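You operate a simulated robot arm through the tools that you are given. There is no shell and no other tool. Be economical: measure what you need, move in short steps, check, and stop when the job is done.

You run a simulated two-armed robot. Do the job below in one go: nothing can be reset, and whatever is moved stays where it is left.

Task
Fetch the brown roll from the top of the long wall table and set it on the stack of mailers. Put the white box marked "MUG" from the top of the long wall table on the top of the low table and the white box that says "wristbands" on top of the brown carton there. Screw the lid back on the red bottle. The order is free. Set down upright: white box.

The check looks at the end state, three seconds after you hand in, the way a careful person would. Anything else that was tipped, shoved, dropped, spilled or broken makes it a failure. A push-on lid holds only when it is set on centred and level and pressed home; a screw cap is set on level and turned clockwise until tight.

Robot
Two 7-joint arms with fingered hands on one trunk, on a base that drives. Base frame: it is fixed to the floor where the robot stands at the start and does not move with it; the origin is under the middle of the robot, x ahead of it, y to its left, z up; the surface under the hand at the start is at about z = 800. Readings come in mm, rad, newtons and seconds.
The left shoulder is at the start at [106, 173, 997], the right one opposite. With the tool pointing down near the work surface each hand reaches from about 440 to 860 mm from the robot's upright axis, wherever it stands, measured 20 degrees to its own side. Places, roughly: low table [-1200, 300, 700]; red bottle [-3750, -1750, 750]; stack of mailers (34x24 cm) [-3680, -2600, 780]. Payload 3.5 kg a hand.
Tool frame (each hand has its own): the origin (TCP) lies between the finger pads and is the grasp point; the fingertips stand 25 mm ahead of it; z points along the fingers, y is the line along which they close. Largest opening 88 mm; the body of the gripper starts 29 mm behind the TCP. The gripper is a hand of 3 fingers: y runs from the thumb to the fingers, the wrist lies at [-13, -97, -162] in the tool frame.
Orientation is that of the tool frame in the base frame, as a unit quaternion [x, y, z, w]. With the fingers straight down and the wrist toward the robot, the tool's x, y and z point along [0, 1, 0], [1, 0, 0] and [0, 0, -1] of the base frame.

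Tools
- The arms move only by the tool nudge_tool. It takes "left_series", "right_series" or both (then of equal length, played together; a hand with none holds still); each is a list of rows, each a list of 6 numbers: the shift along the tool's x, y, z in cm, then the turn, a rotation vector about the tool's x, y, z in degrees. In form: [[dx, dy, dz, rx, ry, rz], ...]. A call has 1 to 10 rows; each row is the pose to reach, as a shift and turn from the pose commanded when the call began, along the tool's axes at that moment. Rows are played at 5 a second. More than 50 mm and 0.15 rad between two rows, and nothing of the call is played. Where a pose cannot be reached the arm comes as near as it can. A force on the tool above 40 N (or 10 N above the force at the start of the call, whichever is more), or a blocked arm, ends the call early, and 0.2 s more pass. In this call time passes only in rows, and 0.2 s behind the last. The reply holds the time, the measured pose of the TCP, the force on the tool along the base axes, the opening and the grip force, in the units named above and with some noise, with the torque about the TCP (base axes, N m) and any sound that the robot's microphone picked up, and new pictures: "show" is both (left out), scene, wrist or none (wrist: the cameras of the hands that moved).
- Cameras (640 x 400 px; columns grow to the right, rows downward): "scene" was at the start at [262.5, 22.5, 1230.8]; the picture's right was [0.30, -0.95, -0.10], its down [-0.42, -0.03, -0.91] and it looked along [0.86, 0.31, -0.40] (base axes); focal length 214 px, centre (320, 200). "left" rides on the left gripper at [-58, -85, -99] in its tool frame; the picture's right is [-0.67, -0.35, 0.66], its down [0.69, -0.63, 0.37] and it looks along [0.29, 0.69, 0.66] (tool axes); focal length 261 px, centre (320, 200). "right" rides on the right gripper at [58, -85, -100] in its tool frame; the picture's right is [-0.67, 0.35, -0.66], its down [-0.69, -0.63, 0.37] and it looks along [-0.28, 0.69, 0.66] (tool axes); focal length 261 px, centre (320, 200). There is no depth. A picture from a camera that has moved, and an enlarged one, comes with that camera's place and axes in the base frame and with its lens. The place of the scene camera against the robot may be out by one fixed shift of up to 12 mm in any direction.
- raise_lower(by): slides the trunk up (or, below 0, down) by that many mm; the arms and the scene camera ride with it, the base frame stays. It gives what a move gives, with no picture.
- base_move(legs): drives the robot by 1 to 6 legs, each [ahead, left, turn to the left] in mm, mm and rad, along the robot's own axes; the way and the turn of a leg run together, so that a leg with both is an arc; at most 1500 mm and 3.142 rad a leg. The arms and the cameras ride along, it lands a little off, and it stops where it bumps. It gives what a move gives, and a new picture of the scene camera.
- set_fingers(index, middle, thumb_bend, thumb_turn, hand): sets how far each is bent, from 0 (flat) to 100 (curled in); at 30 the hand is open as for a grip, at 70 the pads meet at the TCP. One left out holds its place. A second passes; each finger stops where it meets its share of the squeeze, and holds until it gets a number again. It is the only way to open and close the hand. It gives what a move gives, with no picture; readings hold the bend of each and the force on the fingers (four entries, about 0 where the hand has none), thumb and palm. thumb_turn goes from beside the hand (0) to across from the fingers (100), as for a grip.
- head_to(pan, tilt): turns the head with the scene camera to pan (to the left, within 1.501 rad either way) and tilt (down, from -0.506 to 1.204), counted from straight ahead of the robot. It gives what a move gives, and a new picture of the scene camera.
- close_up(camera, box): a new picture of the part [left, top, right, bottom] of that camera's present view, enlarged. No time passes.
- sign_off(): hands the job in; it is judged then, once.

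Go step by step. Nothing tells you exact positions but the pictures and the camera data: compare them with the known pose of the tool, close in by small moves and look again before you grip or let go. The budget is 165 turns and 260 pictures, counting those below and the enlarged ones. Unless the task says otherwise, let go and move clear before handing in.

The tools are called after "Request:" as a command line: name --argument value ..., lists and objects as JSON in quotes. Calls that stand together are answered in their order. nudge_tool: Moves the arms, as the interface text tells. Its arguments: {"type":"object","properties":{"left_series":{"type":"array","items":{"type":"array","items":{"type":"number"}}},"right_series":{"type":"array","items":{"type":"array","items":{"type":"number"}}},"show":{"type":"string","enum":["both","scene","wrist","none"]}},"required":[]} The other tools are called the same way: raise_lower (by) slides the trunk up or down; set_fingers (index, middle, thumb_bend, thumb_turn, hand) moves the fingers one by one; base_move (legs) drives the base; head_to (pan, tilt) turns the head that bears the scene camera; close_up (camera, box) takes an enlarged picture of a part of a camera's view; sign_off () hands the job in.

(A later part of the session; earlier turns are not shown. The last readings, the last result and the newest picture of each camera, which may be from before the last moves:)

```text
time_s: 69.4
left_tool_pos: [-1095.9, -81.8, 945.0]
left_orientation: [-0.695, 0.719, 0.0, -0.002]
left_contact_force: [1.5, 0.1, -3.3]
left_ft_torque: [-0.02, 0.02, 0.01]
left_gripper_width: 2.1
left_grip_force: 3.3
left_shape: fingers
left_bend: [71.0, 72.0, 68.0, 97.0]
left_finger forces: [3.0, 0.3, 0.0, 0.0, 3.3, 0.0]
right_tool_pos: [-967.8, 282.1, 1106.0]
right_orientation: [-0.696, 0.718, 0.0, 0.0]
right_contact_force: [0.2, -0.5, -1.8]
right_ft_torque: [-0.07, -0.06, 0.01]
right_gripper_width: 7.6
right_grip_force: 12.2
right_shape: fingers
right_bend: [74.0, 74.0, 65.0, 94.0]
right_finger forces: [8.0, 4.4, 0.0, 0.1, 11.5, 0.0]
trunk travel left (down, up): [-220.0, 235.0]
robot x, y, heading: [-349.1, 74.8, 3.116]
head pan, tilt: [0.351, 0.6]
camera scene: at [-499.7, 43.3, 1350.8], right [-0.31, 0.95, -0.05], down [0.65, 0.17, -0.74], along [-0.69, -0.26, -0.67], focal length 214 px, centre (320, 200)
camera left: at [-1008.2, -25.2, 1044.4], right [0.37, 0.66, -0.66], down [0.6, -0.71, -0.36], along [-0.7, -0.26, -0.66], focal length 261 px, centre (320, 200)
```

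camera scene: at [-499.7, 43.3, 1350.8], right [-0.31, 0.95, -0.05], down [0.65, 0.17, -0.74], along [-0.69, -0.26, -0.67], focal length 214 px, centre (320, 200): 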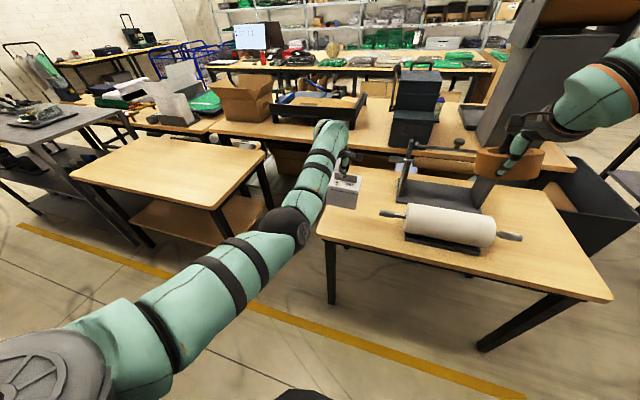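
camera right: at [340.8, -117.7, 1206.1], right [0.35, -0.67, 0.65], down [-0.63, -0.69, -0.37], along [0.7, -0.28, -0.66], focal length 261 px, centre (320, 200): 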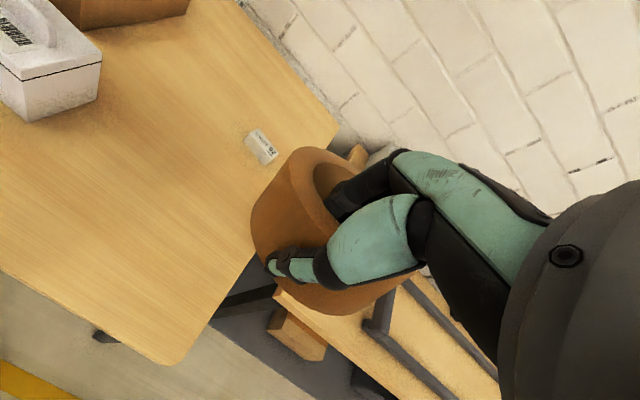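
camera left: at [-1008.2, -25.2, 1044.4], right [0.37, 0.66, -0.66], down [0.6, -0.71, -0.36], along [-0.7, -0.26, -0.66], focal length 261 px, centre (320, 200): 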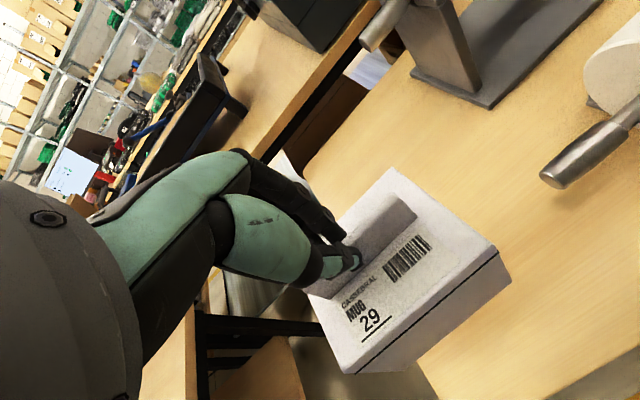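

Still held. I shift 25 mm back from the table edge and keep lowering slowly.

Request:
nudge_tool --left_series '[[-0.2, 0, 0.3, 0, 0, 0], [-0.6, 0, 1, 0, 0, 0], [-1.2, 0, 2.2, 0, 0, 0], [-1.8, 0, 3.6, 0, 0, 0], [-2.2, 0, 5, 0, 0, 0], [-2.4, 0, 6.3, 0, 0, 0], [-2.5, 0, 7.4, 0, 0, 0], [-2.5, 0, 8.3, 0, 0, 0], [-2.5, 0, 9, 0, 0, 0], [-2.5, 0, 9.5, 0, 0, 0]]' --show "both"

Request:
close_up --camera "scene" --box '[290, 130, 430, 250]'

```text
time_s: 71.6
left_tool_pos: [-1095.8, -57.7, 849.3]
left_orientation: [-0.695, 0.719, -0.001, -0.001]
left_contact_force: [-0.1, 0.0, -3.9]
left_ft_torque: [-0.01, -0.01, 0.01]
left_gripper_width: 2.0
left_grip_force: 3.1
left_shape: fingers
left_bend: [71.0, 72.0, 68.0, 97.0]
left_finger forces: [3.0, 0.4, 0.0, 0.0, 3.3, 0.0]
right_tool_pos: [-966.9, 280.8, 1106.0]
right_orientation: [-0.696, 0.718, -0.001, 0.0]
right_contact_force: [-0.6, 0.7, -2.2]
right_ft_torque: [-0.08, -0.05, 0.02]
right_gripper_width: 7.3
right_grip_force: 11.3
right_shape: fingers
right_bend: [74.0, 74.0, 65.0, 94.0]
right_finger forces: [8.1, 4.4, 0.0, 0.0, 11.6, 0.0]
trunk travel left (down, up): [-220.0, 235.0]
robot x, y, heading: [-353.3, 77.6, 3.113]
head pan, tilt: [0.351, 0.6]
camera scene: at [-499.6, 43.5, 1350.9], right [-0.31, 0.95, -0.05], down [0.65, 0.17, -0.74], along [-0.69, -0.26, -0.67], focal length 214 px, centre (320, 200)
camera left: at [-1008.3, -1.8, 949.6], right [0.37, 0.65, -0.66], down [0.61, -0.71, -0.36], along [-0.7, -0.26, -0.66], focal length 261 px, centre (320, 200)
```

scene: 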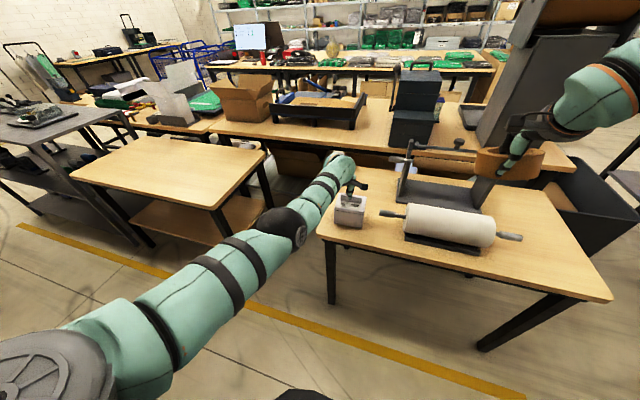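
left: 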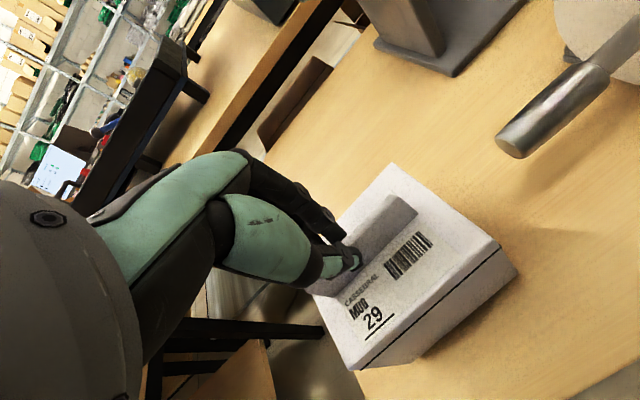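

```text
3.33 times, centred on (360, 190) of scene
camera zoom: at [-499.6, 43.5, 1350.9], right [-0.31, 0.95, -0.05], down [0.65, 0.17, -0.74], along [-0.69, -0.26, -0.67], focal length 715 px, centre (187, 233)
```

zoom: 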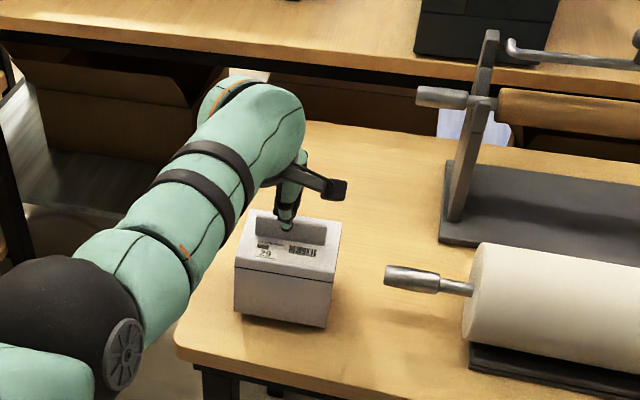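

Well placed. I keep lowering in fine steps, watching the load.

Request:
nudge_tool --left_series '[[0, 0, 0.3, 0, 0, 0], [0, 0, 0.7, 0, 0, 0], [0, 0, 1.1, 0, 0, 0], [0, 0, 1.5, 0, 0, 0], [0, 0, 1.8, 0, 0, 0], [0, 0, 2.0, 0, 0, 0]]' --show "none"

Request:
close_up --camera "scene" --box '[320, 170, 400, 250]'

```text
time_s: 73.0
left_tool_pos: [-1092.5, -60.1, 832.8]
left_orientation: [-0.695, 0.719, 0.0, -0.002]
left_contact_force: [-4.9, 0.3, 8.3]
left_ft_torque: [0.02, 0.08, 0.03]
left_gripper_width: 1.4
left_grip_force: 6.0
left_shape: fingers
left_bend: [71.0, 72.0, 70.0, 97.0]
left_finger forces: [6.3, 1.5, 0.0, 0.0, 3.5, 0.0]
right_tool_pos: [-967.3, 281.6, 1109.1]
right_orientation: [-0.696, 0.718, 0.0, -0.001]
right_contact_force: [-1.0, 0.7, -2.5]
right_ft_torque: [-0.02, -0.07, -0.03]
right_gripper_width: 7.4
right_grip_force: 12.3
right_shape: fingers
right_bend: [74.0, 74.0, 65.0, 94.0]
right_finger forces: [8.1, 4.4, 0.0, 0.1, 11.5, 0.0]
trunk travel left (down, up): [-220.0, 235.0]
robot x, y, heading: [-350.2, 76.4, 3.111]
head pan, tilt: [0.351, 0.6]
```

```text
5.00 times, centred on (360, 210) of scene
camera zoom: at [-497.9, 44.2, 1351.2], right [-0.31, 0.95, -0.05], down [0.65, 0.17, -0.74], along [-0.69, -0.26, -0.67], focal length 1072 px, centre (120, 150)
```

zoom: 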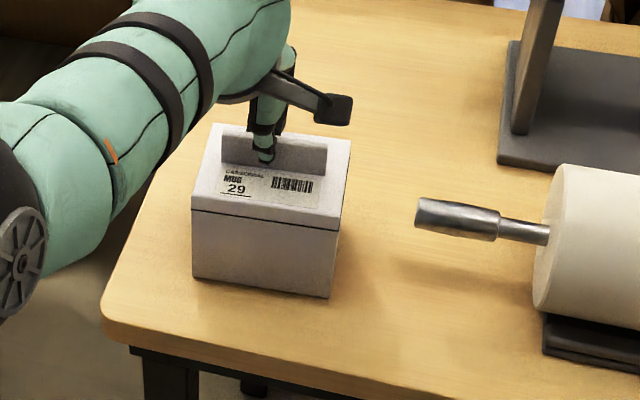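

The box touches down on the table. I open the hand.

Request:
set_fingers --hand "left" --index 50 --middle 50 --thumb_bend 50

Request:
close_up --camera "left" --box '[160, 100, 560, 400]'

```text
time_s: 74.0
left_tool_pos: [-1093.0, -60.8, 832.9]
left_orientation: [-0.695, 0.719, 0.0, -0.002]
left_contact_force: [-0.5, 0.1, -0.3]
left_ft_torque: [-0.01, 0.0, 0.01]
left_gripper_width: 41.1
left_grip_force: 0.0
left_shape: fingers
left_bend: [50.0, 50.0, 50.0, 97.0]
left_finger forces: [0.0, 0.1, 0.0, 0.0, 0.1, 0.0]
right_tool_pos: [-967.8, 281.4, 1106.5]
right_orientation: [-0.696, 0.718, 0.0, -0.001]
right_contact_force: [-0.3, -0.2, -2.3]
right_ft_torque: [-0.03, -0.09, -0.03]
right_gripper_width: 7.4
right_grip_force: 12.2
right_shape: fingers
right_bend: [74.0, 74.0, 65.0, 94.0]
right_finger forces: [8.1, 4.5, 0.2, 0.1, 11.5, 0.0]
trunk travel left (down, up): [-220.0, 235.0]
robot x, y, heading: [-349.9, 77.3, 3.111]
head pan, tilt: [0.351, 0.6]
```

```text
1.33 times, centred on (360, 250) of left
camera zoom: at [-1006.1, -4.5, 931.3], right [0.37, 0.66, -0.66], down [0.6, -0.71, -0.36], along [-0.7, -0.26, -0.66], focal length 348 px, centre (267, 133)
```

zoom: 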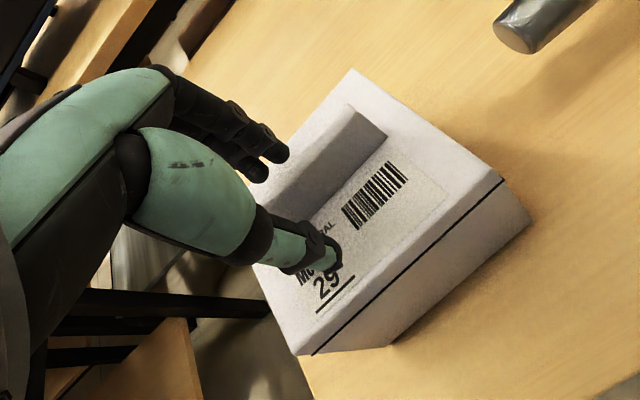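

Box stands level. I raise the left hand clear and check the scene.

Request:
nudge_tool --left_series '[[0, 0, -2, 0, 0, 0], [0, 0, -5, 0, 0, 0], [0, 0, -9, 0, 0, 0], [0, 0, -13, 0, 0, 0], [0, 0, -17, 0, 0, 0], [0, 0, -21, 0, 0, 0], [0, 0, -25, 0, 0, 0], [0, 0, -29, 0, 0, 0]]' --show "scene"

Request:
close_up --camera "scene" --box '[300, 150, 440, 270]'

```text
time_s: 75.8
left_tool_pos: [-1099.3, -56.7, 1119.7]
left_orientation: [-0.695, 0.719, -0.001, -0.002]
left_contact_force: [-0.6, -0.2, -0.6]
left_ft_torque: [0.04, -0.02, -0.03]
left_gripper_width: 40.9
left_grip_force: 0.2
left_shape: fingers
left_bend: [50.0, 50.0, 50.0, 97.0]
left_finger forces: [0.0, 0.1, 0.0, 0.0, 0.1, 0.0]
left hand out of reach, approached as far as the arm can: row 2, 3, 4, 5, 6, 7, 8
right_tool_pos: [-965.2, 281.2, 1107.4]
right_orientation: [-0.696, 0.718, 0.001, -0.002]
right_contact_force: [-0.2, -0.5, -1.6]
right_ft_torque: [-0.04, -0.06, -0.01]
right_gripper_width: 7.7
right_grip_force: 11.7
right_shape: fingers
right_bend: [74.0, 74.0, 65.0, 94.0]
right_finger forces: [8.0, 4.5, 0.1, 0.0, 11.6, 0.0]
trunk travel left (down, up): [-220.0, 235.0]
robot x, y, heading: [-348.9, 76.5, 3.111]
head pan, tilt: [0.351, 0.6]
camera scene: at [-497.9, 43.7, 1351.1], right [-0.31, 0.95, -0.05], down [0.65, 0.17, -0.74], along [-0.69, -0.26, -0.67], focal length 214 px, centre (320, 200)
```

scene: 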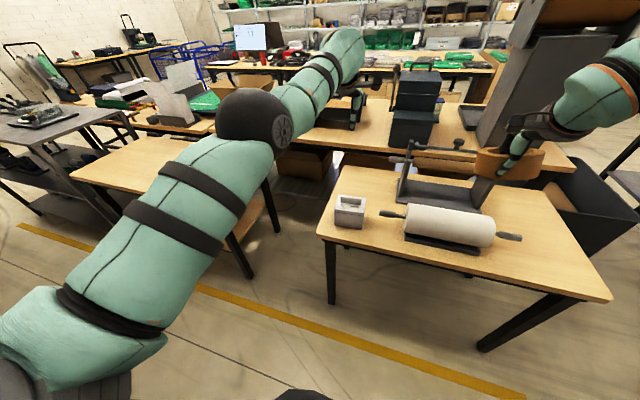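

```text
3.33 times, centred on (370, 210) of scene
camera zoom: at [-497.9, 43.7, 1351.1], right [-0.31, 0.95, -0.05], down [0.65, 0.17, -0.74], along [-0.69, -0.26, -0.67], focal length 715 px, centre (153, 167)
```

zoom: 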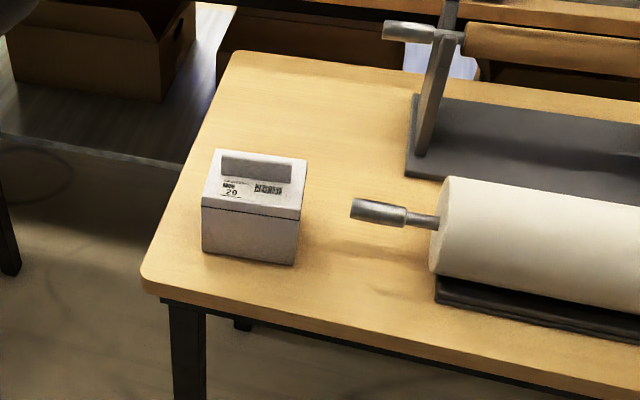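

MUG box is upright and clear. Now to find the bottle and mailers: I turn left to face −y and look down the aisle.

Request:
base_move --legs '[[0, 0, 1.2]]'

Request:
head_to --pan -0.3 --tilt 0.25

```text
time_s: 79.2
left_tool_pos: [-491.9, -671.0, 1120.7]
left_orientation: [0.98, -0.197, 0.001, 0.0]
left_contact_force: [-0.2, -0.4, 0.3]
left_ft_torque: [0.02, -0.01, -0.03]
left_gripper_width: 41.0
left_grip_force: 0.1
left_shape: fingers
left_bend: [50.0, 50.0, 50.0, 97.0]
left_finger forces: [0.0, 0.1, 0.1, 0.0, 0.0, 0.0]
right_tool_pos: [-760.7, -425.2, 1105.9]
right_orientation: [0.981, -0.196, 0.001, 0.001]
right_contact_force: [-0.5, -0.2, -2.0]
right_ft_torque: [0.05, -0.06, -0.03]
right_gripper_width: 7.3
right_grip_force: 11.8
right_shape: fingers
right_bend: [74.0, 74.0, 65.0, 94.0]
right_finger forces: [7.9, 4.3, 0.0, 0.1, 11.0, 0.0]
trunk travel left (down, up): [-220.0, 235.0]
robot x, y, heading: [-355.1, 74.6, -1.962]
head pan, tilt: [0.351, 0.6]
camera scene: at [-377.4, -80.9, 1351.0], right [-1.0, 0.04, -0.05], down [0.07, 0.67, -0.74], along [0.0, -0.74, -0.67], focal length 214 px, centre (320, 200)
```

scene: 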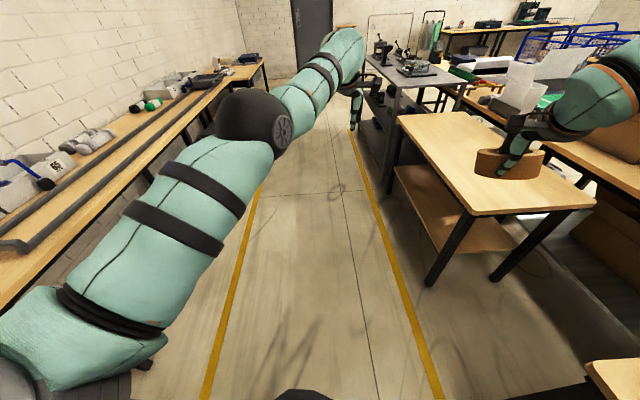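

```text
time_s: 80.2
left_tool_pos: [-491.9, -671.9, 1120.4]
left_orientation: [0.981, -0.196, 0.002, -0.001]
left_contact_force: [0.5, -0.7, 0.7]
left_ft_torque: [-0.04, -0.01, -0.02]
left_gripper_width: 41.1
left_grip_force: 0.0
left_shape: fingers
left_bend: [50.0, 50.0, 50.0, 97.0]
left_finger forces: [0.0, 0.0, 0.2, 0.0, 0.0, 0.0]
right_tool_pos: [-761.4, -427.0, 1106.6]
right_orientation: [0.981, -0.196, 0.001, 0.0]
right_contact_force: [0.7, -0.3, -2.3]
right_ft_torque: [0.06, -0.05, 0.01]
right_gripper_width: 7.4
right_grip_force: 11.1
right_shape: fingers
right_bend: [74.0, 74.0, 65.0, 94.0]
right_finger forces: [7.8, 4.2, 0.0, 0.1, 11.2, 0.1]
trunk travel left (down, up): [-220.0, 235.0]
robot x, y, heading: [-350.1, 78.9, -1.961]
head pan, tilt: [-0.3, 0.25]
camera scene: at [-435.0, -68.9, 1381.9], right [-0.77, 0.63, 0.04], down [0.21, 0.32, -0.92], along [-0.6, -0.7, -0.38], focal length 214 px, centre (320, 200)
```

scene: 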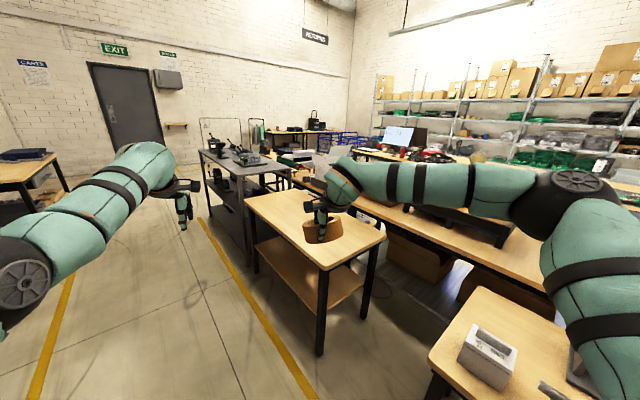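

I enlarge the region where the bottle and mailers should appear.

Request:
close_up --camera "scene" --box '[190, 90, 430, 240]'

Request:
close_up --camera "scene" --box '[300, 110, 500, 190]'

```text
2.67 times, centred on (310, 165) of scene
camera zoom: at [-435.0, -68.9, 1381.9], right [-0.77, 0.63, 0.04], down [0.21, 0.32, -0.92], along [-0.6, -0.7, -0.38], focal length 572 px, centre (347, 293)
```

zoom: 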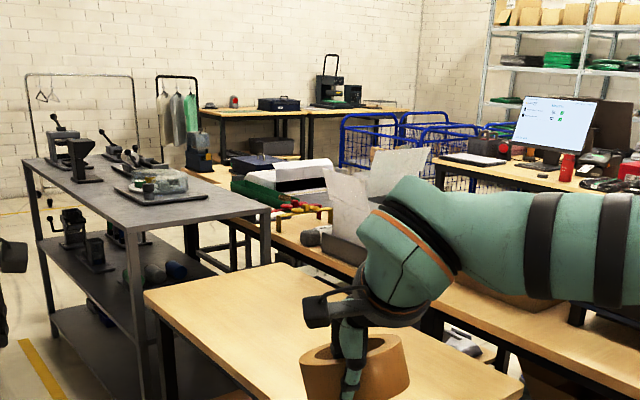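

```text
3.20 times, centred on (400, 150) of scene
camera zoom: at [-435.0, -68.9, 1381.9], right [-0.77, 0.63, 0.04], down [0.21, 0.32, -0.92], along [-0.6, -0.7, -0.38], focal length 686 px, centre (64, 360)
```

zoom: 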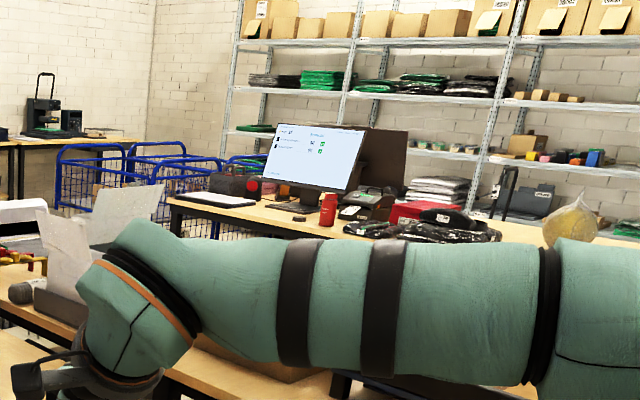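

A red bottle is visible on the far table beside the monitor, but nearer than the given place. I drive down the aisle and look again.

Request:
base_move --legs '[[0, 0, 0.39], [1500, 0, 0]]'

Request:
head_to --pan -1.1 --tilt 0.2

```text
time_s: 89.0
left_tool_pos: [-175.6, -2189.4, 1119.1]
left_orientation: [1.0, 0.005, 0.002, 0.0]
left_contact_force: [-1.0, -0.7, 0.2]
left_ft_torque: [-0.01, 0.02, -0.01]
left_gripper_width: 41.1
left_grip_force: 0.0
left_shape: fingers
left_bend: [50.0, 50.0, 50.0, 97.0]
left_finger forces: [0.0, 0.0, 0.1, 0.0, 0.0, 0.0]
right_tool_pos: [-519.5, -2069.8, 1107.5]
right_orientation: [1.0, 0.006, 0.001, 0.0]
right_contact_force: [-0.4, 0.4, -1.9]
right_ft_torque: [0.06, -0.02, 0.02]
right_gripper_width: 7.3
right_grip_force: 11.9
right_shape: fingers
right_bend: [74.0, 74.0, 65.0, 94.0]
right_finger forces: [7.8, 4.2, 0.0, 0.0, 11.3, 0.0]
trunk travel left (down, up): [-220.0, 235.0]
robot x, y, heading: [-343.2, -1447.5, -1.555]
head pan, tilt: [-0.3, 0.25]
camera scene: at [-363.7, -1613.9, 1382.0], right [-0.96, 0.28, 0.04], down [0.07, 0.38, -0.92], along [-0.27, -0.88, -0.38], focal length 214 px, centre (320, 200)
```

scene: 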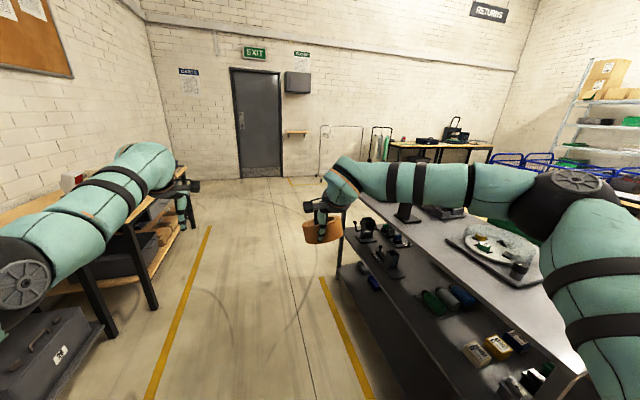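

```text
time_s: 90.1
left_tool_pos: [-176.4, -2188.5, 1119.3]
left_orientation: [1.0, 0.005, 0.002, -0.001]
left_contact_force: [0.2, -0.6, 0.7]
left_ft_torque: [0.0, 0.04, -0.01]
left_gripper_width: 41.3
left_grip_force: 0.2
left_shape: fingers
left_bend: [50.0, 50.0, 50.0, 97.0]
left_finger forces: [0.1, 0.0, 0.0, 0.0, 0.0, 0.1]
right_tool_pos: [-520.3, -2070.3, 1106.4]
right_orientation: [1.0, 0.006, 0.0, 0.0]
right_contact_force: [0.7, -1.0, -2.7]
right_ft_torque: [0.05, -0.04, -0.01]
right_gripper_width: 7.2
right_grip_force: 11.6
right_shape: fingers
right_bend: [74.0, 74.0, 65.0, 94.0]
right_finger forces: [7.9, 4.3, 0.0, 0.0, 11.3, 0.1]
trunk travel left (down, up): [-220.0, 235.0]
robot x, y, heading: [-341.7, -1445.4, -1.561]
head pan, tilt: [-1.1, 0.201]
camera scene: at [-419.7, -1569.2, 1393.3], right [-0.47, 0.87, 0.13], down [0.17, 0.24, -0.96], along [-0.87, -0.42, -0.26], focal length 214 px, centre (320, 200)
```

scene: 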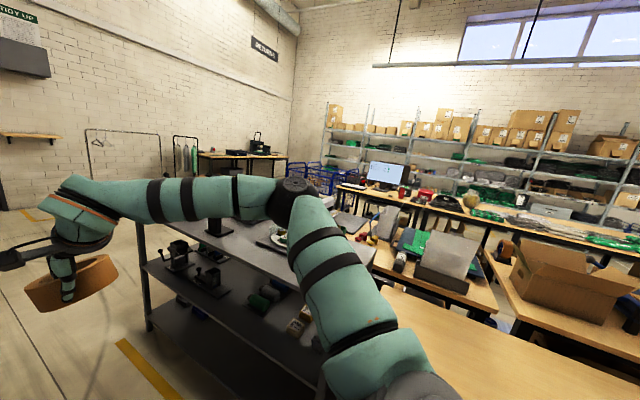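

Now the bottle by the monitor matches the given place, and the mailers should be left of the monitor. I enlarge.

Request:
close_up --camera "scene" --box '[270, 140, 470, 260]'

```text
3.20 times, centred on (370, 200) of scene
camera zoom: at [-419.7, -1569.2, 1393.3], right [-0.47, 0.87, 0.13], down [0.17, 0.24, -0.96], along [-0.87, -0.42, -0.26], focal length 686 px, centre (160, 200)
```

zoom: 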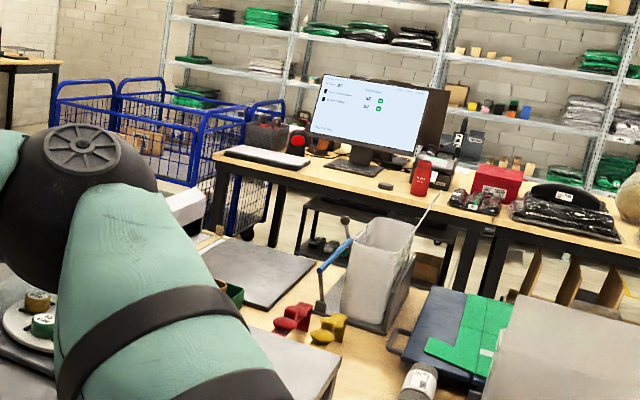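

The mailers lie at the left end of the monitor table, with free floor around. I drive past the gray cart, turn right and approach along the far side.

Request:
base_move --legs '[[1500, 0, 0], [800, 0, 0], [0, 0, -1.58], [1500, 0, 0]]'

Request:
head_to --pan -0.3 --tilt 0.25

```text
time_s: 112.3
left_tool_pos: [-2628.7, -3837.8, 1119.5]
left_orientation: [-0.7, 0.714, -0.001, -0.002]
left_contact_force: [0.1, 0.1, -0.8]
left_ft_torque: [0.02, -0.01, -0.01]
left_gripper_width: 41.1
left_grip_force: 0.1
left_shape: fingers
left_bend: [50.0, 50.0, 50.0, 97.0]
left_finger forces: [0.1, 0.0, 0.1, 0.0, 0.1, 0.0]
right_tool_pos: [-2501.1, -3498.5, 1106.7]
right_orientation: [-0.701, 0.713, -0.001, 0.0]
right_contact_force: [0.5, -0.3, -2.1]
right_ft_torque: [-0.08, -0.07, -0.04]
right_gripper_width: 6.6
right_grip_force: 11.5
right_shape: fingers
right_bend: [74.0, 74.0, 66.0, 94.0]
right_finger forces: [8.0, 4.2, 0.1, 0.0, 10.8, 0.1]
trunk travel left (down, up): [-220.0, 235.0]
robot x, y, heading: [-1881.3, -3694.7, 3.126]
head pan, tilt: [-1.1, 0.201]
camera scene: at [-1992.5, -3615.6, 1393.3], right [0.89, 0.44, 0.13], down [0.23, -0.18, -0.96], along [-0.4, 0.88, -0.26], focal length 214 px, centre (320, 200)
```

scene: 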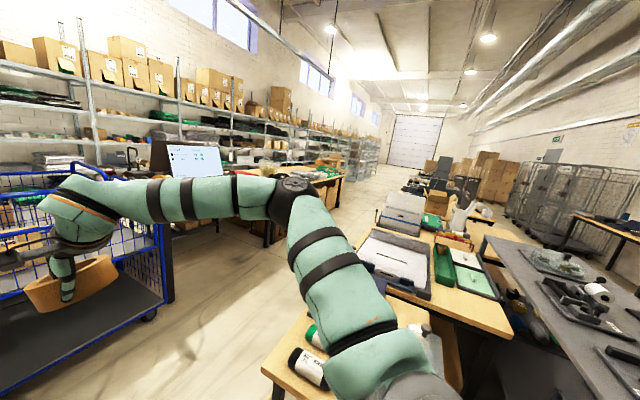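

```text
time_s: 113.4
left_tool_pos: [-2629.7, -3838.5, 1119.0]
left_orientation: [-0.7, 0.714, -0.002, -0.001]
left_contact_force: [-0.1, 0.2, -0.3]
left_ft_torque: [0.02, -0.02, 0.02]
left_gripper_width: 41.1
left_grip_force: 0.0
left_shape: fingers
left_bend: [50.0, 50.0, 50.0, 97.0]
left_finger forces: [0.0, 0.1, 0.1, 0.1, 0.0, 0.0]
right_tool_pos: [-2501.3, -3498.1, 1106.3]
right_orientation: [-0.702, 0.712, 0.0, -0.001]
right_contact_force: [0.5, 0.0, -2.1]
right_ft_torque: [-0.06, -0.03, 0.0]
right_gripper_width: 6.6
right_grip_force: 11.7
right_shape: fingers
right_bend: [74.0, 74.0, 66.0, 94.0]
right_finger forces: [8.0, 4.3, 0.0, 0.0, 11.0, 0.0]
trunk travel left (down, up): [-220.0, 235.0]
robot x, y, heading: [-1883.4, -3693.7, 3.13]
head pan, tilt: [-0.3, 0.25]
camera scene: at [-2039.2, -3670.2, 1381.9], right [0.31, 0.95, 0.04], down [0.37, -0.08, -0.92], along [-0.88, 0.3, -0.38], focal length 214 px, centre (320, 200)
```

scene: 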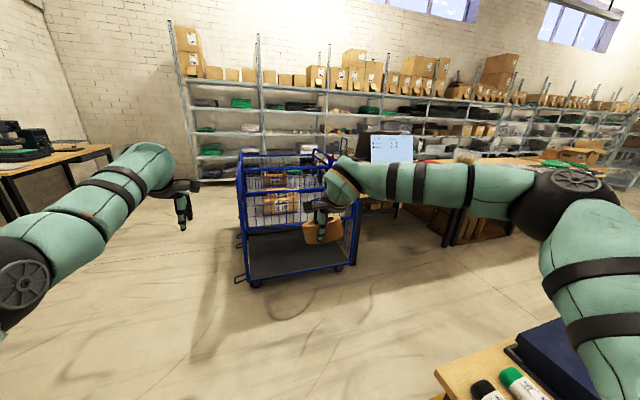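

The blue cage cart is just left of the table, so I stay clear of it: forward 820, then strafe right.

Request:
base_move --legs '[[820, 0, 0], [0, -1000, 0]]'

Request:
head_to --pan 0.0 --tilt 0.45

```text
time_s: 122.5
left_tool_pos: [-3433.8, -2840.8, 1119.2]
left_orientation: [-0.705, 0.709, -0.002, -0.001]
left_contact_force: [-0.7, -0.5, 0.5]
left_ft_torque: [0.01, -0.06, -0.02]
left_gripper_width: 41.4
left_grip_force: 0.0
left_shape: fingers
left_bend: [50.0, 50.0, 50.0, 97.0]
left_finger forces: [0.1, 0.1, 0.1, 0.0, 0.1, 0.1]
right_tool_pos: [-3311.7, -2498.3, 1105.7]
right_orientation: [-0.707, 0.708, 0.0, 0.0]
right_contact_force: [-0.3, 0.2, -2.9]
right_ft_torque: [0.0, -0.09, 0.02]
right_gripper_width: 6.6
right_grip_force: 11.7
right_shape: fingers
right_bend: [74.0, 74.0, 66.0, 94.0]
right_finger forces: [8.0, 4.2, 0.0, 0.1, 10.9, 0.1]
trunk travel left (down, up): [-220.0, 235.0]
robot x, y, heading: [-2687.7, -2685.2, -3.142]
head pan, tilt: [-0.3, 0.25]
camera scene: at [-2847.0, -2664.3, 1381.9], right [0.29, 0.96, 0.04], down [0.38, -0.07, -0.92], along [-0.88, 0.29, -0.38], focal length 214 px, centre (320, 200)
```

scene: 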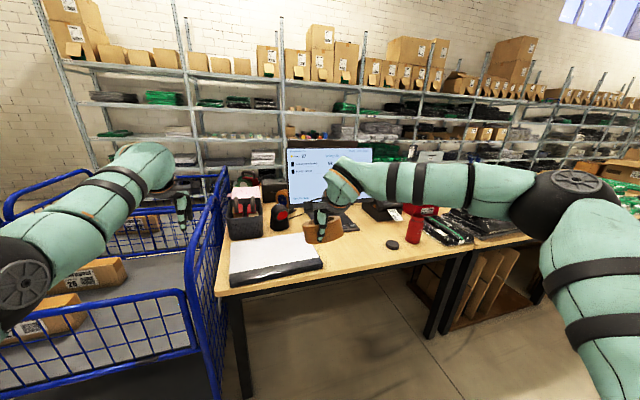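

```text
time_s: 123.3
left_tool_pos: [-3434.4, -2840.1, 1120.5]
left_orientation: [-0.705, 0.71, -0.001, -0.001]
left_contact_force: [-0.4, 0.2, -0.2]
left_ft_torque: [0.0, 0.01, -0.02]
left_gripper_width: 41.0
left_grip_force: 0.1
left_shape: fingers
left_bend: [50.0, 50.0, 50.0, 97.0]
left_finger forces: [0.0, 0.0, 0.1, 0.0, 0.0, 0.0]
right_tool_pos: [-3311.5, -2498.6, 1106.6]
right_orientation: [-0.707, 0.707, 0.0, -0.001]
right_contact_force: [-0.1, 0.2, -0.8]
right_ft_torque: [-0.03, -0.06, 0.02]
right_gripper_width: 6.8
right_grip_force: 11.3
right_shape: fingers
right_bend: [74.0, 74.0, 66.0, 94.0]
right_finger forces: [7.9, 4.2, 0.0, 0.1, 11.1, 0.0]
trunk travel left (down, up): [-220.0, 235.0]
robot x, y, heading: [-2690.0, -2685.5, -3.139]
head pan, tilt: [0.0, 0.45]
camera scene: at [-2846.9, -2691.5, 1363.1], right [0.0, 1.0, 0.0], down [0.56, 0.0, -0.83], along [-0.83, 0.0, -0.56], focal length 214 px, centre (320, 200)
```

scene: 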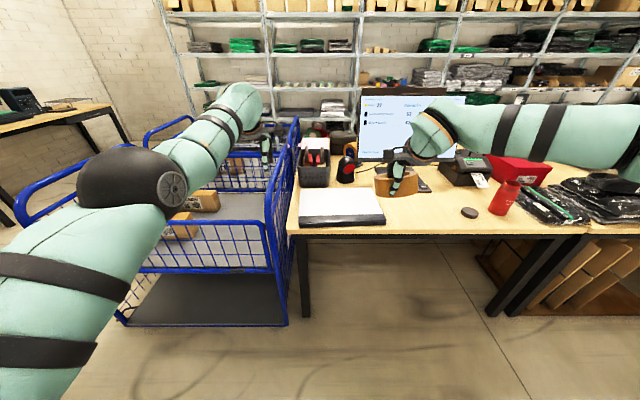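

Mailers are centred near [-3680, -2595], the cap lies at the table front, and the bottle stands right of it. I first lift the left hand clear of the cage.

Request:
nudge_tool --left_series '[[0, 0, -4, 0, 0, 0], [0, -1, -8, 0, 0, 0], [0, -3, -12, 0, 0, 0], [0, -5, -15, 0, 0, 0], [0, -7, -18, 0, 0, 0], [0, -10, -20, 0, 0, 0]]' --show "none"

Request:
close_up --camera "scene" --box '[270, 130, 550, 290]'

```text
time_s: 124.7
left_tool_pos: [-3346.2, -2840.2, 1328.7]
left_orientation: [-0.704, 0.71, -0.002, -0.001]
left_contact_force: [-0.8, 0.2, -0.4]
left_ft_torque: [0.01, 0.01, 0.01]
left_gripper_width: 41.5
left_grip_force: 0.0
left_shape: fingers
left_bend: [50.0, 50.0, 50.0, 97.0]
left_finger forces: [0.0, 0.0, 0.1, 0.0, 0.1, 0.1]
left hand out of reach, approached as far as the arm can: row 1, 2, 3, 6
right_tool_pos: [-3310.2, -2497.7, 1106.1]
right_orientation: [-0.706, 0.708, -0.001, 0.0]
right_contact_force: [0.5, -0.5, -1.7]
right_ft_torque: [-0.05, -0.07, -0.05]
right_gripper_width: 6.6
right_grip_force: 11.5
right_shape: fingers
right_bend: [74.0, 74.0, 66.0, 94.0]
right_finger forces: [8.0, 4.4, 0.1, 0.0, 11.0, 0.0]
trunk travel left (down, up): [-220.0, 235.0]
robot x, y, heading: [-2693.5, -2688.5, -3.139]
head pan, tilt: [0.0, 0.45]
```

```text
2.29 times, centred on (410, 210) of scene
camera zoom: at [-2846.6, -2691.6, 1363.1], right [0.0, 1.0, 0.0], down [0.56, 0.0, -0.83], along [-0.83, 0.0, -0.56], focal length 490 px, centre (114, 177)
```

zoom: 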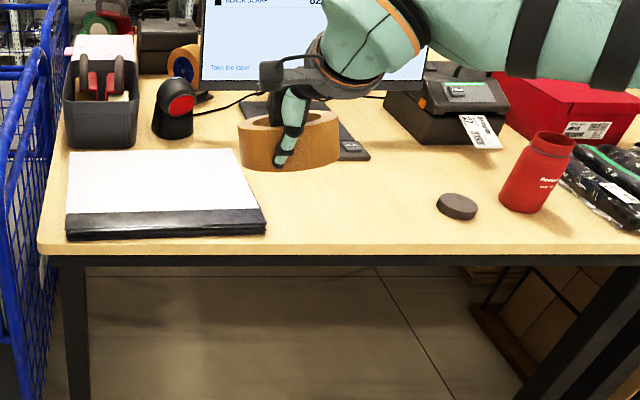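

I drive 200 mm forward and bring the right hand over the stack for a closer look.

Request:
base_move --legs '[[200, 0, 0]]'

Request:
nudge_tool --right_series '[[2, 1, 0, 0, 0, 0], [4, 2, 0, 0, 0, 0], [6, 4, 1, 0, 0, 0], [8, 6, 2, 0, 0, 0], [9, 8, 4, 0, 0, 0]]' --show "both"

```text
time_s: 126.3
left_tool_pos: [-3547.9, -2837.5, 1327.8]
left_orientation: [-0.704, 0.71, -0.001, -0.001]
left_contact_force: [0.3, -0.2, 0.2]
left_ft_torque: [-0.02, 0.0, -0.01]
left_gripper_width: 41.1
left_grip_force: 0.1
left_shape: fingers
left_bend: [50.0, 50.0, 50.0, 97.0]
left_finger forces: [0.0, 0.1, 0.0, 0.0, 0.0, 0.1]
right_tool_pos: [-3511.8, -2497.1, 1107.4]
right_orientation: [-0.705, 0.709, 0.0, -0.001]
right_contact_force: [0.6, 0.7, -2.1]
right_ft_torque: [0.0, -0.08, 0.01]
right_gripper_width: 6.5
right_grip_force: 12.2
right_shape: fingers
right_bend: [74.0, 74.0, 66.0, 94.0]
right_finger forces: [8.2, 4.2, 0.1, 0.0, 11.1, 0.0]
trunk travel left (down, up): [-220.0, 235.0]
robot x, y, heading: [-2891.9, -2685.3, 3.139]
head pan, tilt: [0.0, 0.45]
camera scene: at [-3047.8, -2690.8, 1363.4], right [0.0, 1.0, 0.0], down [0.56, 0.0, -0.83], along [-0.83, 0.0, -0.56], focal length 214 px, centre (320, 200)
```

scene: 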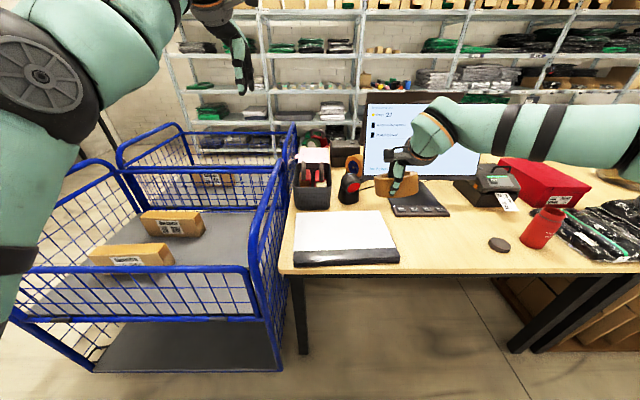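

```text
time_s: 127.5
left_tool_pos: [-3550.6, -2838.6, 1328.4]
left_orientation: [-0.704, 0.71, -0.002, 0.0]
left_contact_force: [-0.2, -0.3, 0.1]
left_ft_torque: [0.01, 0.01, -0.03]
left_gripper_width: 41.3
left_grip_force: 0.0
left_shape: fingers
left_bend: [50.0, 50.0, 50.0, 97.0]
left_finger forces: [0.1, 0.0, 0.0, 0.0, 0.0, 0.1]
right_tool_pos: [-3596.4, -2589.0, 1067.5]
right_orientation: [-0.705, 0.709, -0.001, 0.001]
right_contact_force: [0.4, -0.7, -3.0]
right_ft_torque: [-0.03, -0.09, 0.01]
right_gripper_width: 6.5
right_grip_force: 11.6
right_shape: fingers
right_bend: [74.0, 74.0, 66.0, 94.0]
right_finger forces: [8.0, 4.7, 0.0, 0.1, 11.5, 0.1]
trunk travel left (down, up): [-220.0, 235.0]
robot x, y, heading: [-2893.8, -2684.3, 3.14]
head pan, tilt: [0.0, 0.45]
camera scene: at [-3050.6, -2691.4, 1362.9], right [0.0, 1.0, 0.0], down [0.56, 0.0, -0.83], along [-0.83, 0.0, -0.56], focal length 214 px, centre (320, 200)
camera right: at [-3513.9, -2646.2, 1165.8], right [-0.35, 0.67, 0.65], down [0.63, 0.68, -0.37], along [-0.69, 0.29, -0.66], focal length 261 px, centre (320, 200)
```

scene: 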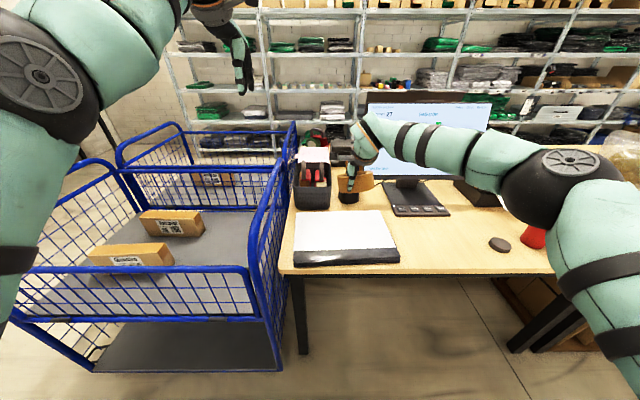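
right: 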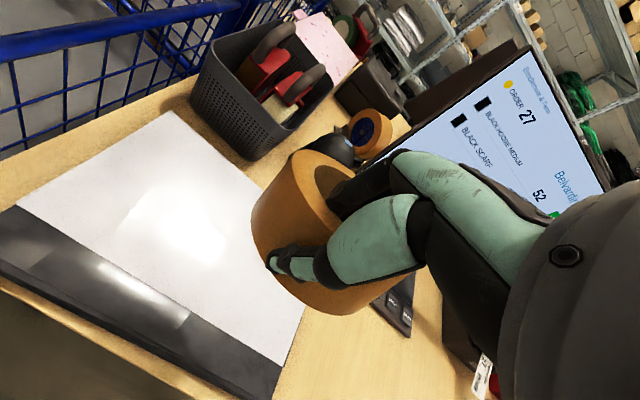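

Stack top is near z ≈ 812, centre ≈ [-3665, -2594]. I descend with the roll to just above it.

Request:
nudge_tool --right_series '[[0.2, 0.5, 3.5, 0, 0, 0], [0.4, 1, 7, 0, 0, 0], [0.5, 1.9, 10.5, 0, 0, 0], [0.5, 1.9, 14, 0, 0, 0], [0.5, 1.9, 16.5, 0, 0, 0], [0.5, 1.9, 18, 0, 0, 0]]' --show "wrist"

Request:
close_up --camera "scene" --box '[270, 140, 430, 280]'

```text
time_s: 128.9
left_tool_pos: [-3550.4, -2837.8, 1327.8]
left_orientation: [-0.704, 0.71, -0.003, 0.0]
left_contact_force: [0.1, 0.7, -0.1]
left_ft_torque: [-0.01, 0.01, -0.03]
left_gripper_width: 41.1
left_grip_force: 0.1
left_shape: fingers
left_bend: [50.0, 50.0, 50.0, 97.0]
left_finger forces: [0.0, 0.0, 0.0, 0.0, 0.0, 0.0]
right_tool_pos: [-3611.6, -2590.6, 887.1]
right_orientation: [-0.705, 0.709, -0.001, -0.001]
right_contact_force: [0.2, 0.0, -2.2]
right_ft_torque: [-0.02, -0.06, 0.01]
right_gripper_width: 6.4
right_grip_force: 11.8
right_shape: fingers
right_bend: [74.0, 74.0, 66.0, 94.0]
right_finger forces: [8.2, 4.5, 0.1, 0.0, 11.4, 0.0]
trunk travel left (down, up): [-220.0, 235.0]
robot x, y, heading: [-2889.3, -2686.9, 3.138]
head pan, tilt: [0.0, 0.45]
camera right: at [-3529.7, -2648.8, 986.0], right [-0.34, 0.67, 0.66], down [0.63, 0.68, -0.37], along [-0.69, 0.29, -0.66], focal length 261 px, centre (320, 200)
```

right: 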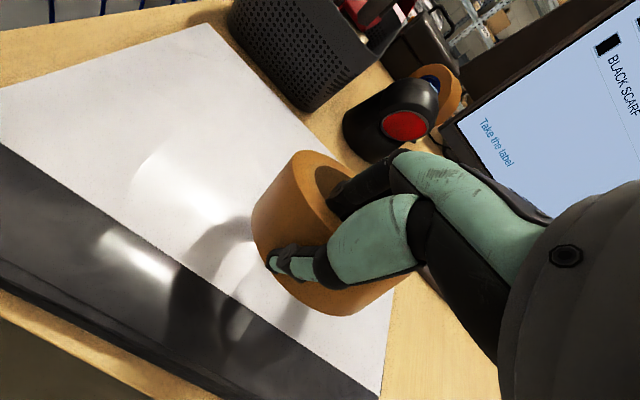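

```text
2.86 times, centred on (350, 210) of scene
camera zoom: at [-3049.8, -2690.9, 1363.1], right [0.0, 1.0, 0.0], down [0.56, 0.0, -0.83], along [-0.83, 0.0, -0.56], focal length 613 px, centre (234, 171)
```

zoom: 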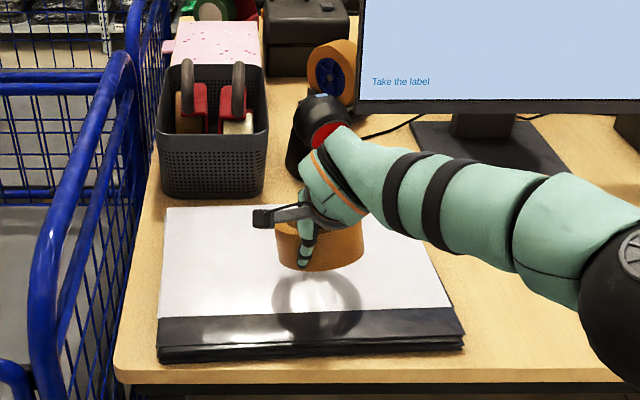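

Level and over the stack. I lower in small steps until contact.

Request:
nudge_tool --right_series '[[0.2, 0.3, 0.6, 0, 0, 0], [0.2, 0.3, 1.2, 0, 0, 0], [0.2, 0.3, 1.8, 0, 0, 0], [0.2, 0.3, 2.3, 0, 0, 0]]' --show "none"

Request:
close_up --camera "scene" --box '[300, 170, 400, 270]'

```text
time_s: 129.9
left_tool_pos: [-3549.8, -2837.3, 1327.9]
left_orientation: [-0.704, 0.71, -0.002, 0.0]
left_contact_force: [-0.8, 0.0, -0.1]
left_ft_torque: [-0.01, -0.03, -0.02]
left_gripper_width: 41.0
left_grip_force: 0.1
left_shape: fingers
left_bend: [50.0, 50.0, 50.0, 97.0]
left_finger forces: [0.1, 0.1, 0.0, 0.0, 0.0, 0.0]
right_tool_pos: [-3614.2, -2592.8, 864.1]
right_orientation: [-0.706, 0.708, 0.0, 0.0]
right_contact_force: [-0.2, -0.5, -3.2]
right_ft_torque: [-0.05, -0.1, -0.01]
right_gripper_width: 6.4
right_grip_force: 12.6
right_shape: fingers
right_bend: [74.0, 74.0, 66.0, 94.0]
right_finger forces: [8.2, 4.4, 0.0, 0.0, 11.3, 0.0]
trunk travel left (down, up): [-220.0, 235.0]
robot x, y, heading: [-2889.4, -2690.2, 3.134]
head pan, tilt: [0.0, 0.45]
```

```text
4.00 times, centred on (350, 220) of scene
camera zoom: at [-3049.8, -2690.9, 1363.0], right [0.0, 1.0, 0.0], down [0.56, 0.0, -0.83], along [-0.83, 0.0, -0.56], focal length 858 px, centre (200, 120)
```

zoom: 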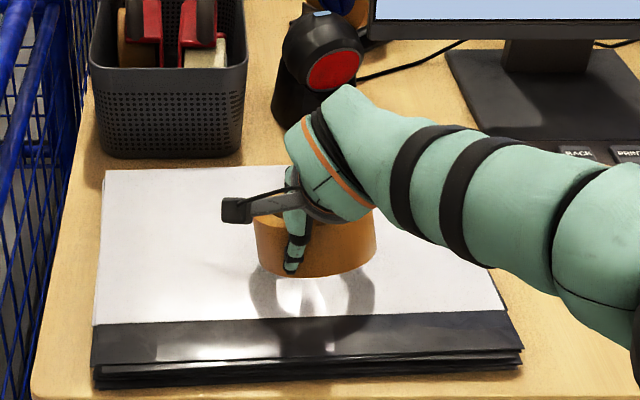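

Request:
nudge_tool --right_series '[[0, 0, 0.5, 0, 0, 0], [0, 0, 1.0, 0, 0, 0], [0, 0, 1.4, 0, 0, 0], [0, 0, 1.7, 0, 0, 0]]' --show "none"

Request:
close_up --camera "scene" --box '[300, 170, 400, 270]'

```text
time_s: 130.9
left_tool_pos: [-3549.1, -2837.3, 1328.9]
left_orientation: [-0.705, 0.71, -0.002, 0.0]
left_contact_force: [0.3, 0.6, 0.3]
left_ft_torque: [-0.01, -0.01, 0.01]
left_gripper_width: 41.6
left_grip_force: 0.0
left_shape: fingers
left_bend: [50.0, 50.0, 50.0, 97.0]
left_finger forces: [0.0, 0.0, 0.0, 0.0, 0.0, 0.0]
right_tool_pos: [-3614.3, -2592.8, 848.9]
right_orientation: [-0.705, 0.709, -0.002, -0.001]
right_contact_force: [0.0, 0.8, -1.6]
right_ft_torque: [-0.04, -0.04, 0.01]
right_gripper_width: 6.2
right_grip_force: 11.5
right_shape: fingers
right_bend: [74.0, 74.0, 66.0, 94.0]
right_finger forces: [8.4, 3.9, 0.0, 0.1, 11.2, 0.0]
trunk travel left (down, up): [-220.0, 235.0]
robot x, y, heading: [-2894.0, -2683.1, 3.141]
head pan, tilt: [0.0, 0.45]
```

```text
4.00 times, centred on (350, 220) of scene
camera zoom: at [-3049.5, -2690.8, 1363.1], right [0.0, 1.0, 0.0], down [0.56, 0.0, -0.83], along [-0.83, 0.0, -0.56], focal length 858 px, centre (200, 120)
```

zoom: 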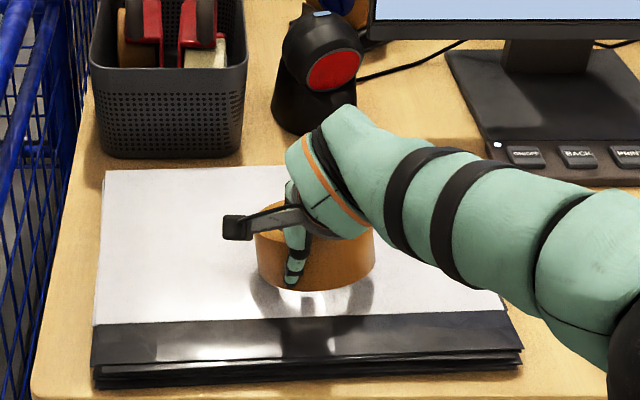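

Request:
nudge_tool --right_series '[[0, 0, 0.3, 0, 0, 0], [0, 0, 0.6, 0, 0, 0], [0, 0, 0.8, 0, 0, 0], [0, 0, 1.0, 0, 0, 0]]' --show "none"

Request:
close_up --camera "scene" --box '[300, 170, 400, 270]'

```text
time_s: 131.9
left_tool_pos: [-3548.8, -2838.1, 1328.6]
left_orientation: [-0.704, 0.711, -0.003, 0.0]
left_contact_force: [0.5, 0.9, 0.4]
left_ft_torque: [-0.02, 0.06, -0.04]
left_gripper_width: 41.2
left_grip_force: 0.0
left_shape: fingers
left_bend: [50.0, 50.0, 50.0, 97.0]
left_finger forces: [0.0, 0.1, 0.1, 0.1, 0.0, 0.0]
right_tool_pos: [-3615.6, -2592.6, 835.7]
right_orientation: [-0.705, 0.709, -0.001, -0.001]
right_contact_force: [0.0, 0.0, -0.8]
right_ft_torque: [0.0, 0.01, -0.05]
right_gripper_width: 5.9
right_grip_force: 12.0
right_shape: fingers
right_bend: [74.0, 74.0, 66.0, 94.0]
right_finger forces: [8.6, 3.7, 0.1, 0.0, 11.7, 0.1]
trunk travel left (down, up): [-220.0, 235.0]
robot x, y, heading: [-2892.1, -2685.6, 3.139]
head pan, tilt: [0.0, 0.45]
```

```text
4.00 times, centred on (350, 220) of scene
camera zoom: at [-3049.3, -2691.0, 1363.1], right [0.0, 1.0, 0.0], down [0.56, 0.0, -0.83], along [-0.83, 0.0, -0.56], focal length 858 px, centre (200, 120)
```

zoom: 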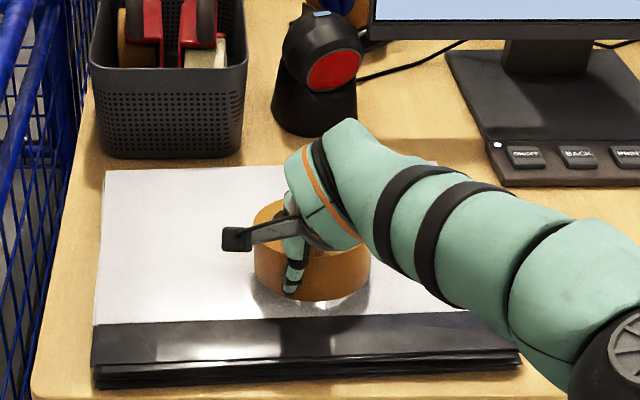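

The stack now carries part of the roll. A few mm more, then I check.

Request:
nudge_tool --right_series '[[0, 0, 0.2, 0, 0, 0], [0, 0, 0.4, 0, 0, 0]]' --show "wrist"

```text
time_s: 132.5
left_tool_pos: [-3549.6, -2838.1, 1328.5]
left_orientation: [-0.704, 0.71, -0.002, 0.0]
left_contact_force: [-0.2, 0.2, 1.4]
left_ft_torque: [-0.02, 0.0, 0.0]
left_gripper_width: 41.5
left_grip_force: 0.1
left_shape: fingers
left_bend: [50.0, 50.0, 50.0, 97.0]
left_finger forces: [0.0, 0.0, 0.1, 0.0, 0.0, 0.0]
right_tool_pos: [-3615.2, -2594.4, 832.4]
right_orientation: [-0.705, 0.709, -0.001, -0.001]
right_contact_force: [0.9, -0.5, 0.3]
right_ft_torque: [0.0, 0.03, -0.07]
right_gripper_width: 5.9
right_grip_force: 12.0
right_shape: fingers
right_bend: [74.0, 74.0, 66.0, 94.0]
right_finger forces: [9.0, 3.5, 0.0, 0.1, 11.5, 0.1]
trunk travel left (down, up): [-220.0, 235.0]
robot x, y, heading: [-2893.4, -2683.3, 3.137]
head pan, tilt: [0.0, 0.45]
camera right: at [-3532.8, -2651.7, 931.4], right [-0.34, 0.67, 0.65], down [0.63, 0.68, -0.37], along [-0.69, 0.29, -0.66], focal length 261 px, centre (320, 200)
```

right: 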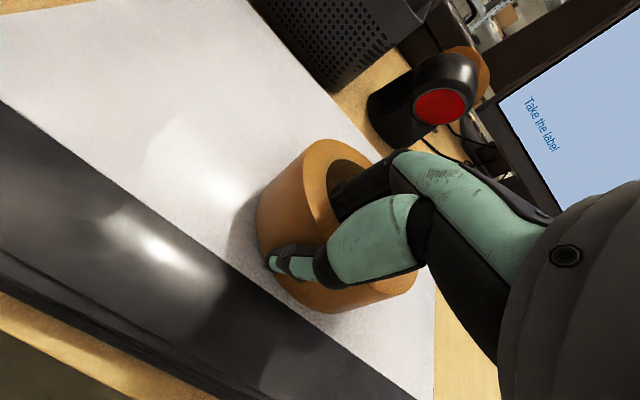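

Request:
nudge_tool --right_series '[[0, 0, 0.25, 0, 0, 0], [0, 0, 0.5, 0, 0, 0]]' --show "none"

Request:
close_up --camera "scene" --box '[320, 190, 400, 260]'

```text
time_s: 133.1
left_tool_pos: [-3550.3, -2837.7, 1327.9]
left_orientation: [-0.704, 0.71, -0.002, 0.0]
left_contact_force: [0.5, -1.2, 0.0]
left_ft_torque: [0.01, 0.02, -0.03]
left_gripper_width: 41.3
left_grip_force: 0.0
left_shape: fingers
left_bend: [50.0, 50.0, 50.0, 97.0]
left_finger forces: [0.0, 0.1, 0.0, 0.0, 0.0, 0.1]
right_tool_pos: [-3615.2, -2593.3, 826.9]
right_orientation: [-0.705, 0.709, 0.0, 0.0]
right_contact_force: [-0.7, 0.7, 0.0]
right_ft_torque: [-0.02, 0.07, 0.01]
right_gripper_width: 5.7
right_grip_force: 12.3
right_shape: fingers
right_bend: [74.0, 74.0, 66.0, 94.0]
right_finger forces: [8.9, 3.6, 0.1, 0.0, 11.9, 0.1]
trunk travel left (down, up): [-220.0, 235.0]
robot x, y, heading: [-2890.0, -2690.5, 3.143]
head pan, tilt: [0.0, 0.45]
```

```text
5.71 times, centred on (360, 225) of scene
camera zoom: at [-3049.3, -2691.0, 1363.1], right [0.0, 1.0, 0.0], down [0.56, 0.0, -0.83], along [-0.83, 0.0, -0.56], focal length 1226 px, centre (91, 57)
```

zoom: 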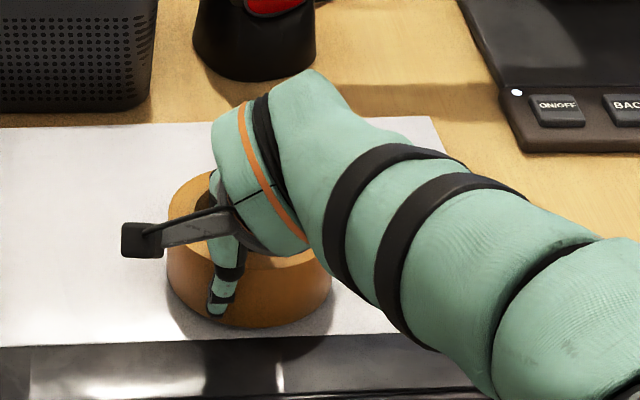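

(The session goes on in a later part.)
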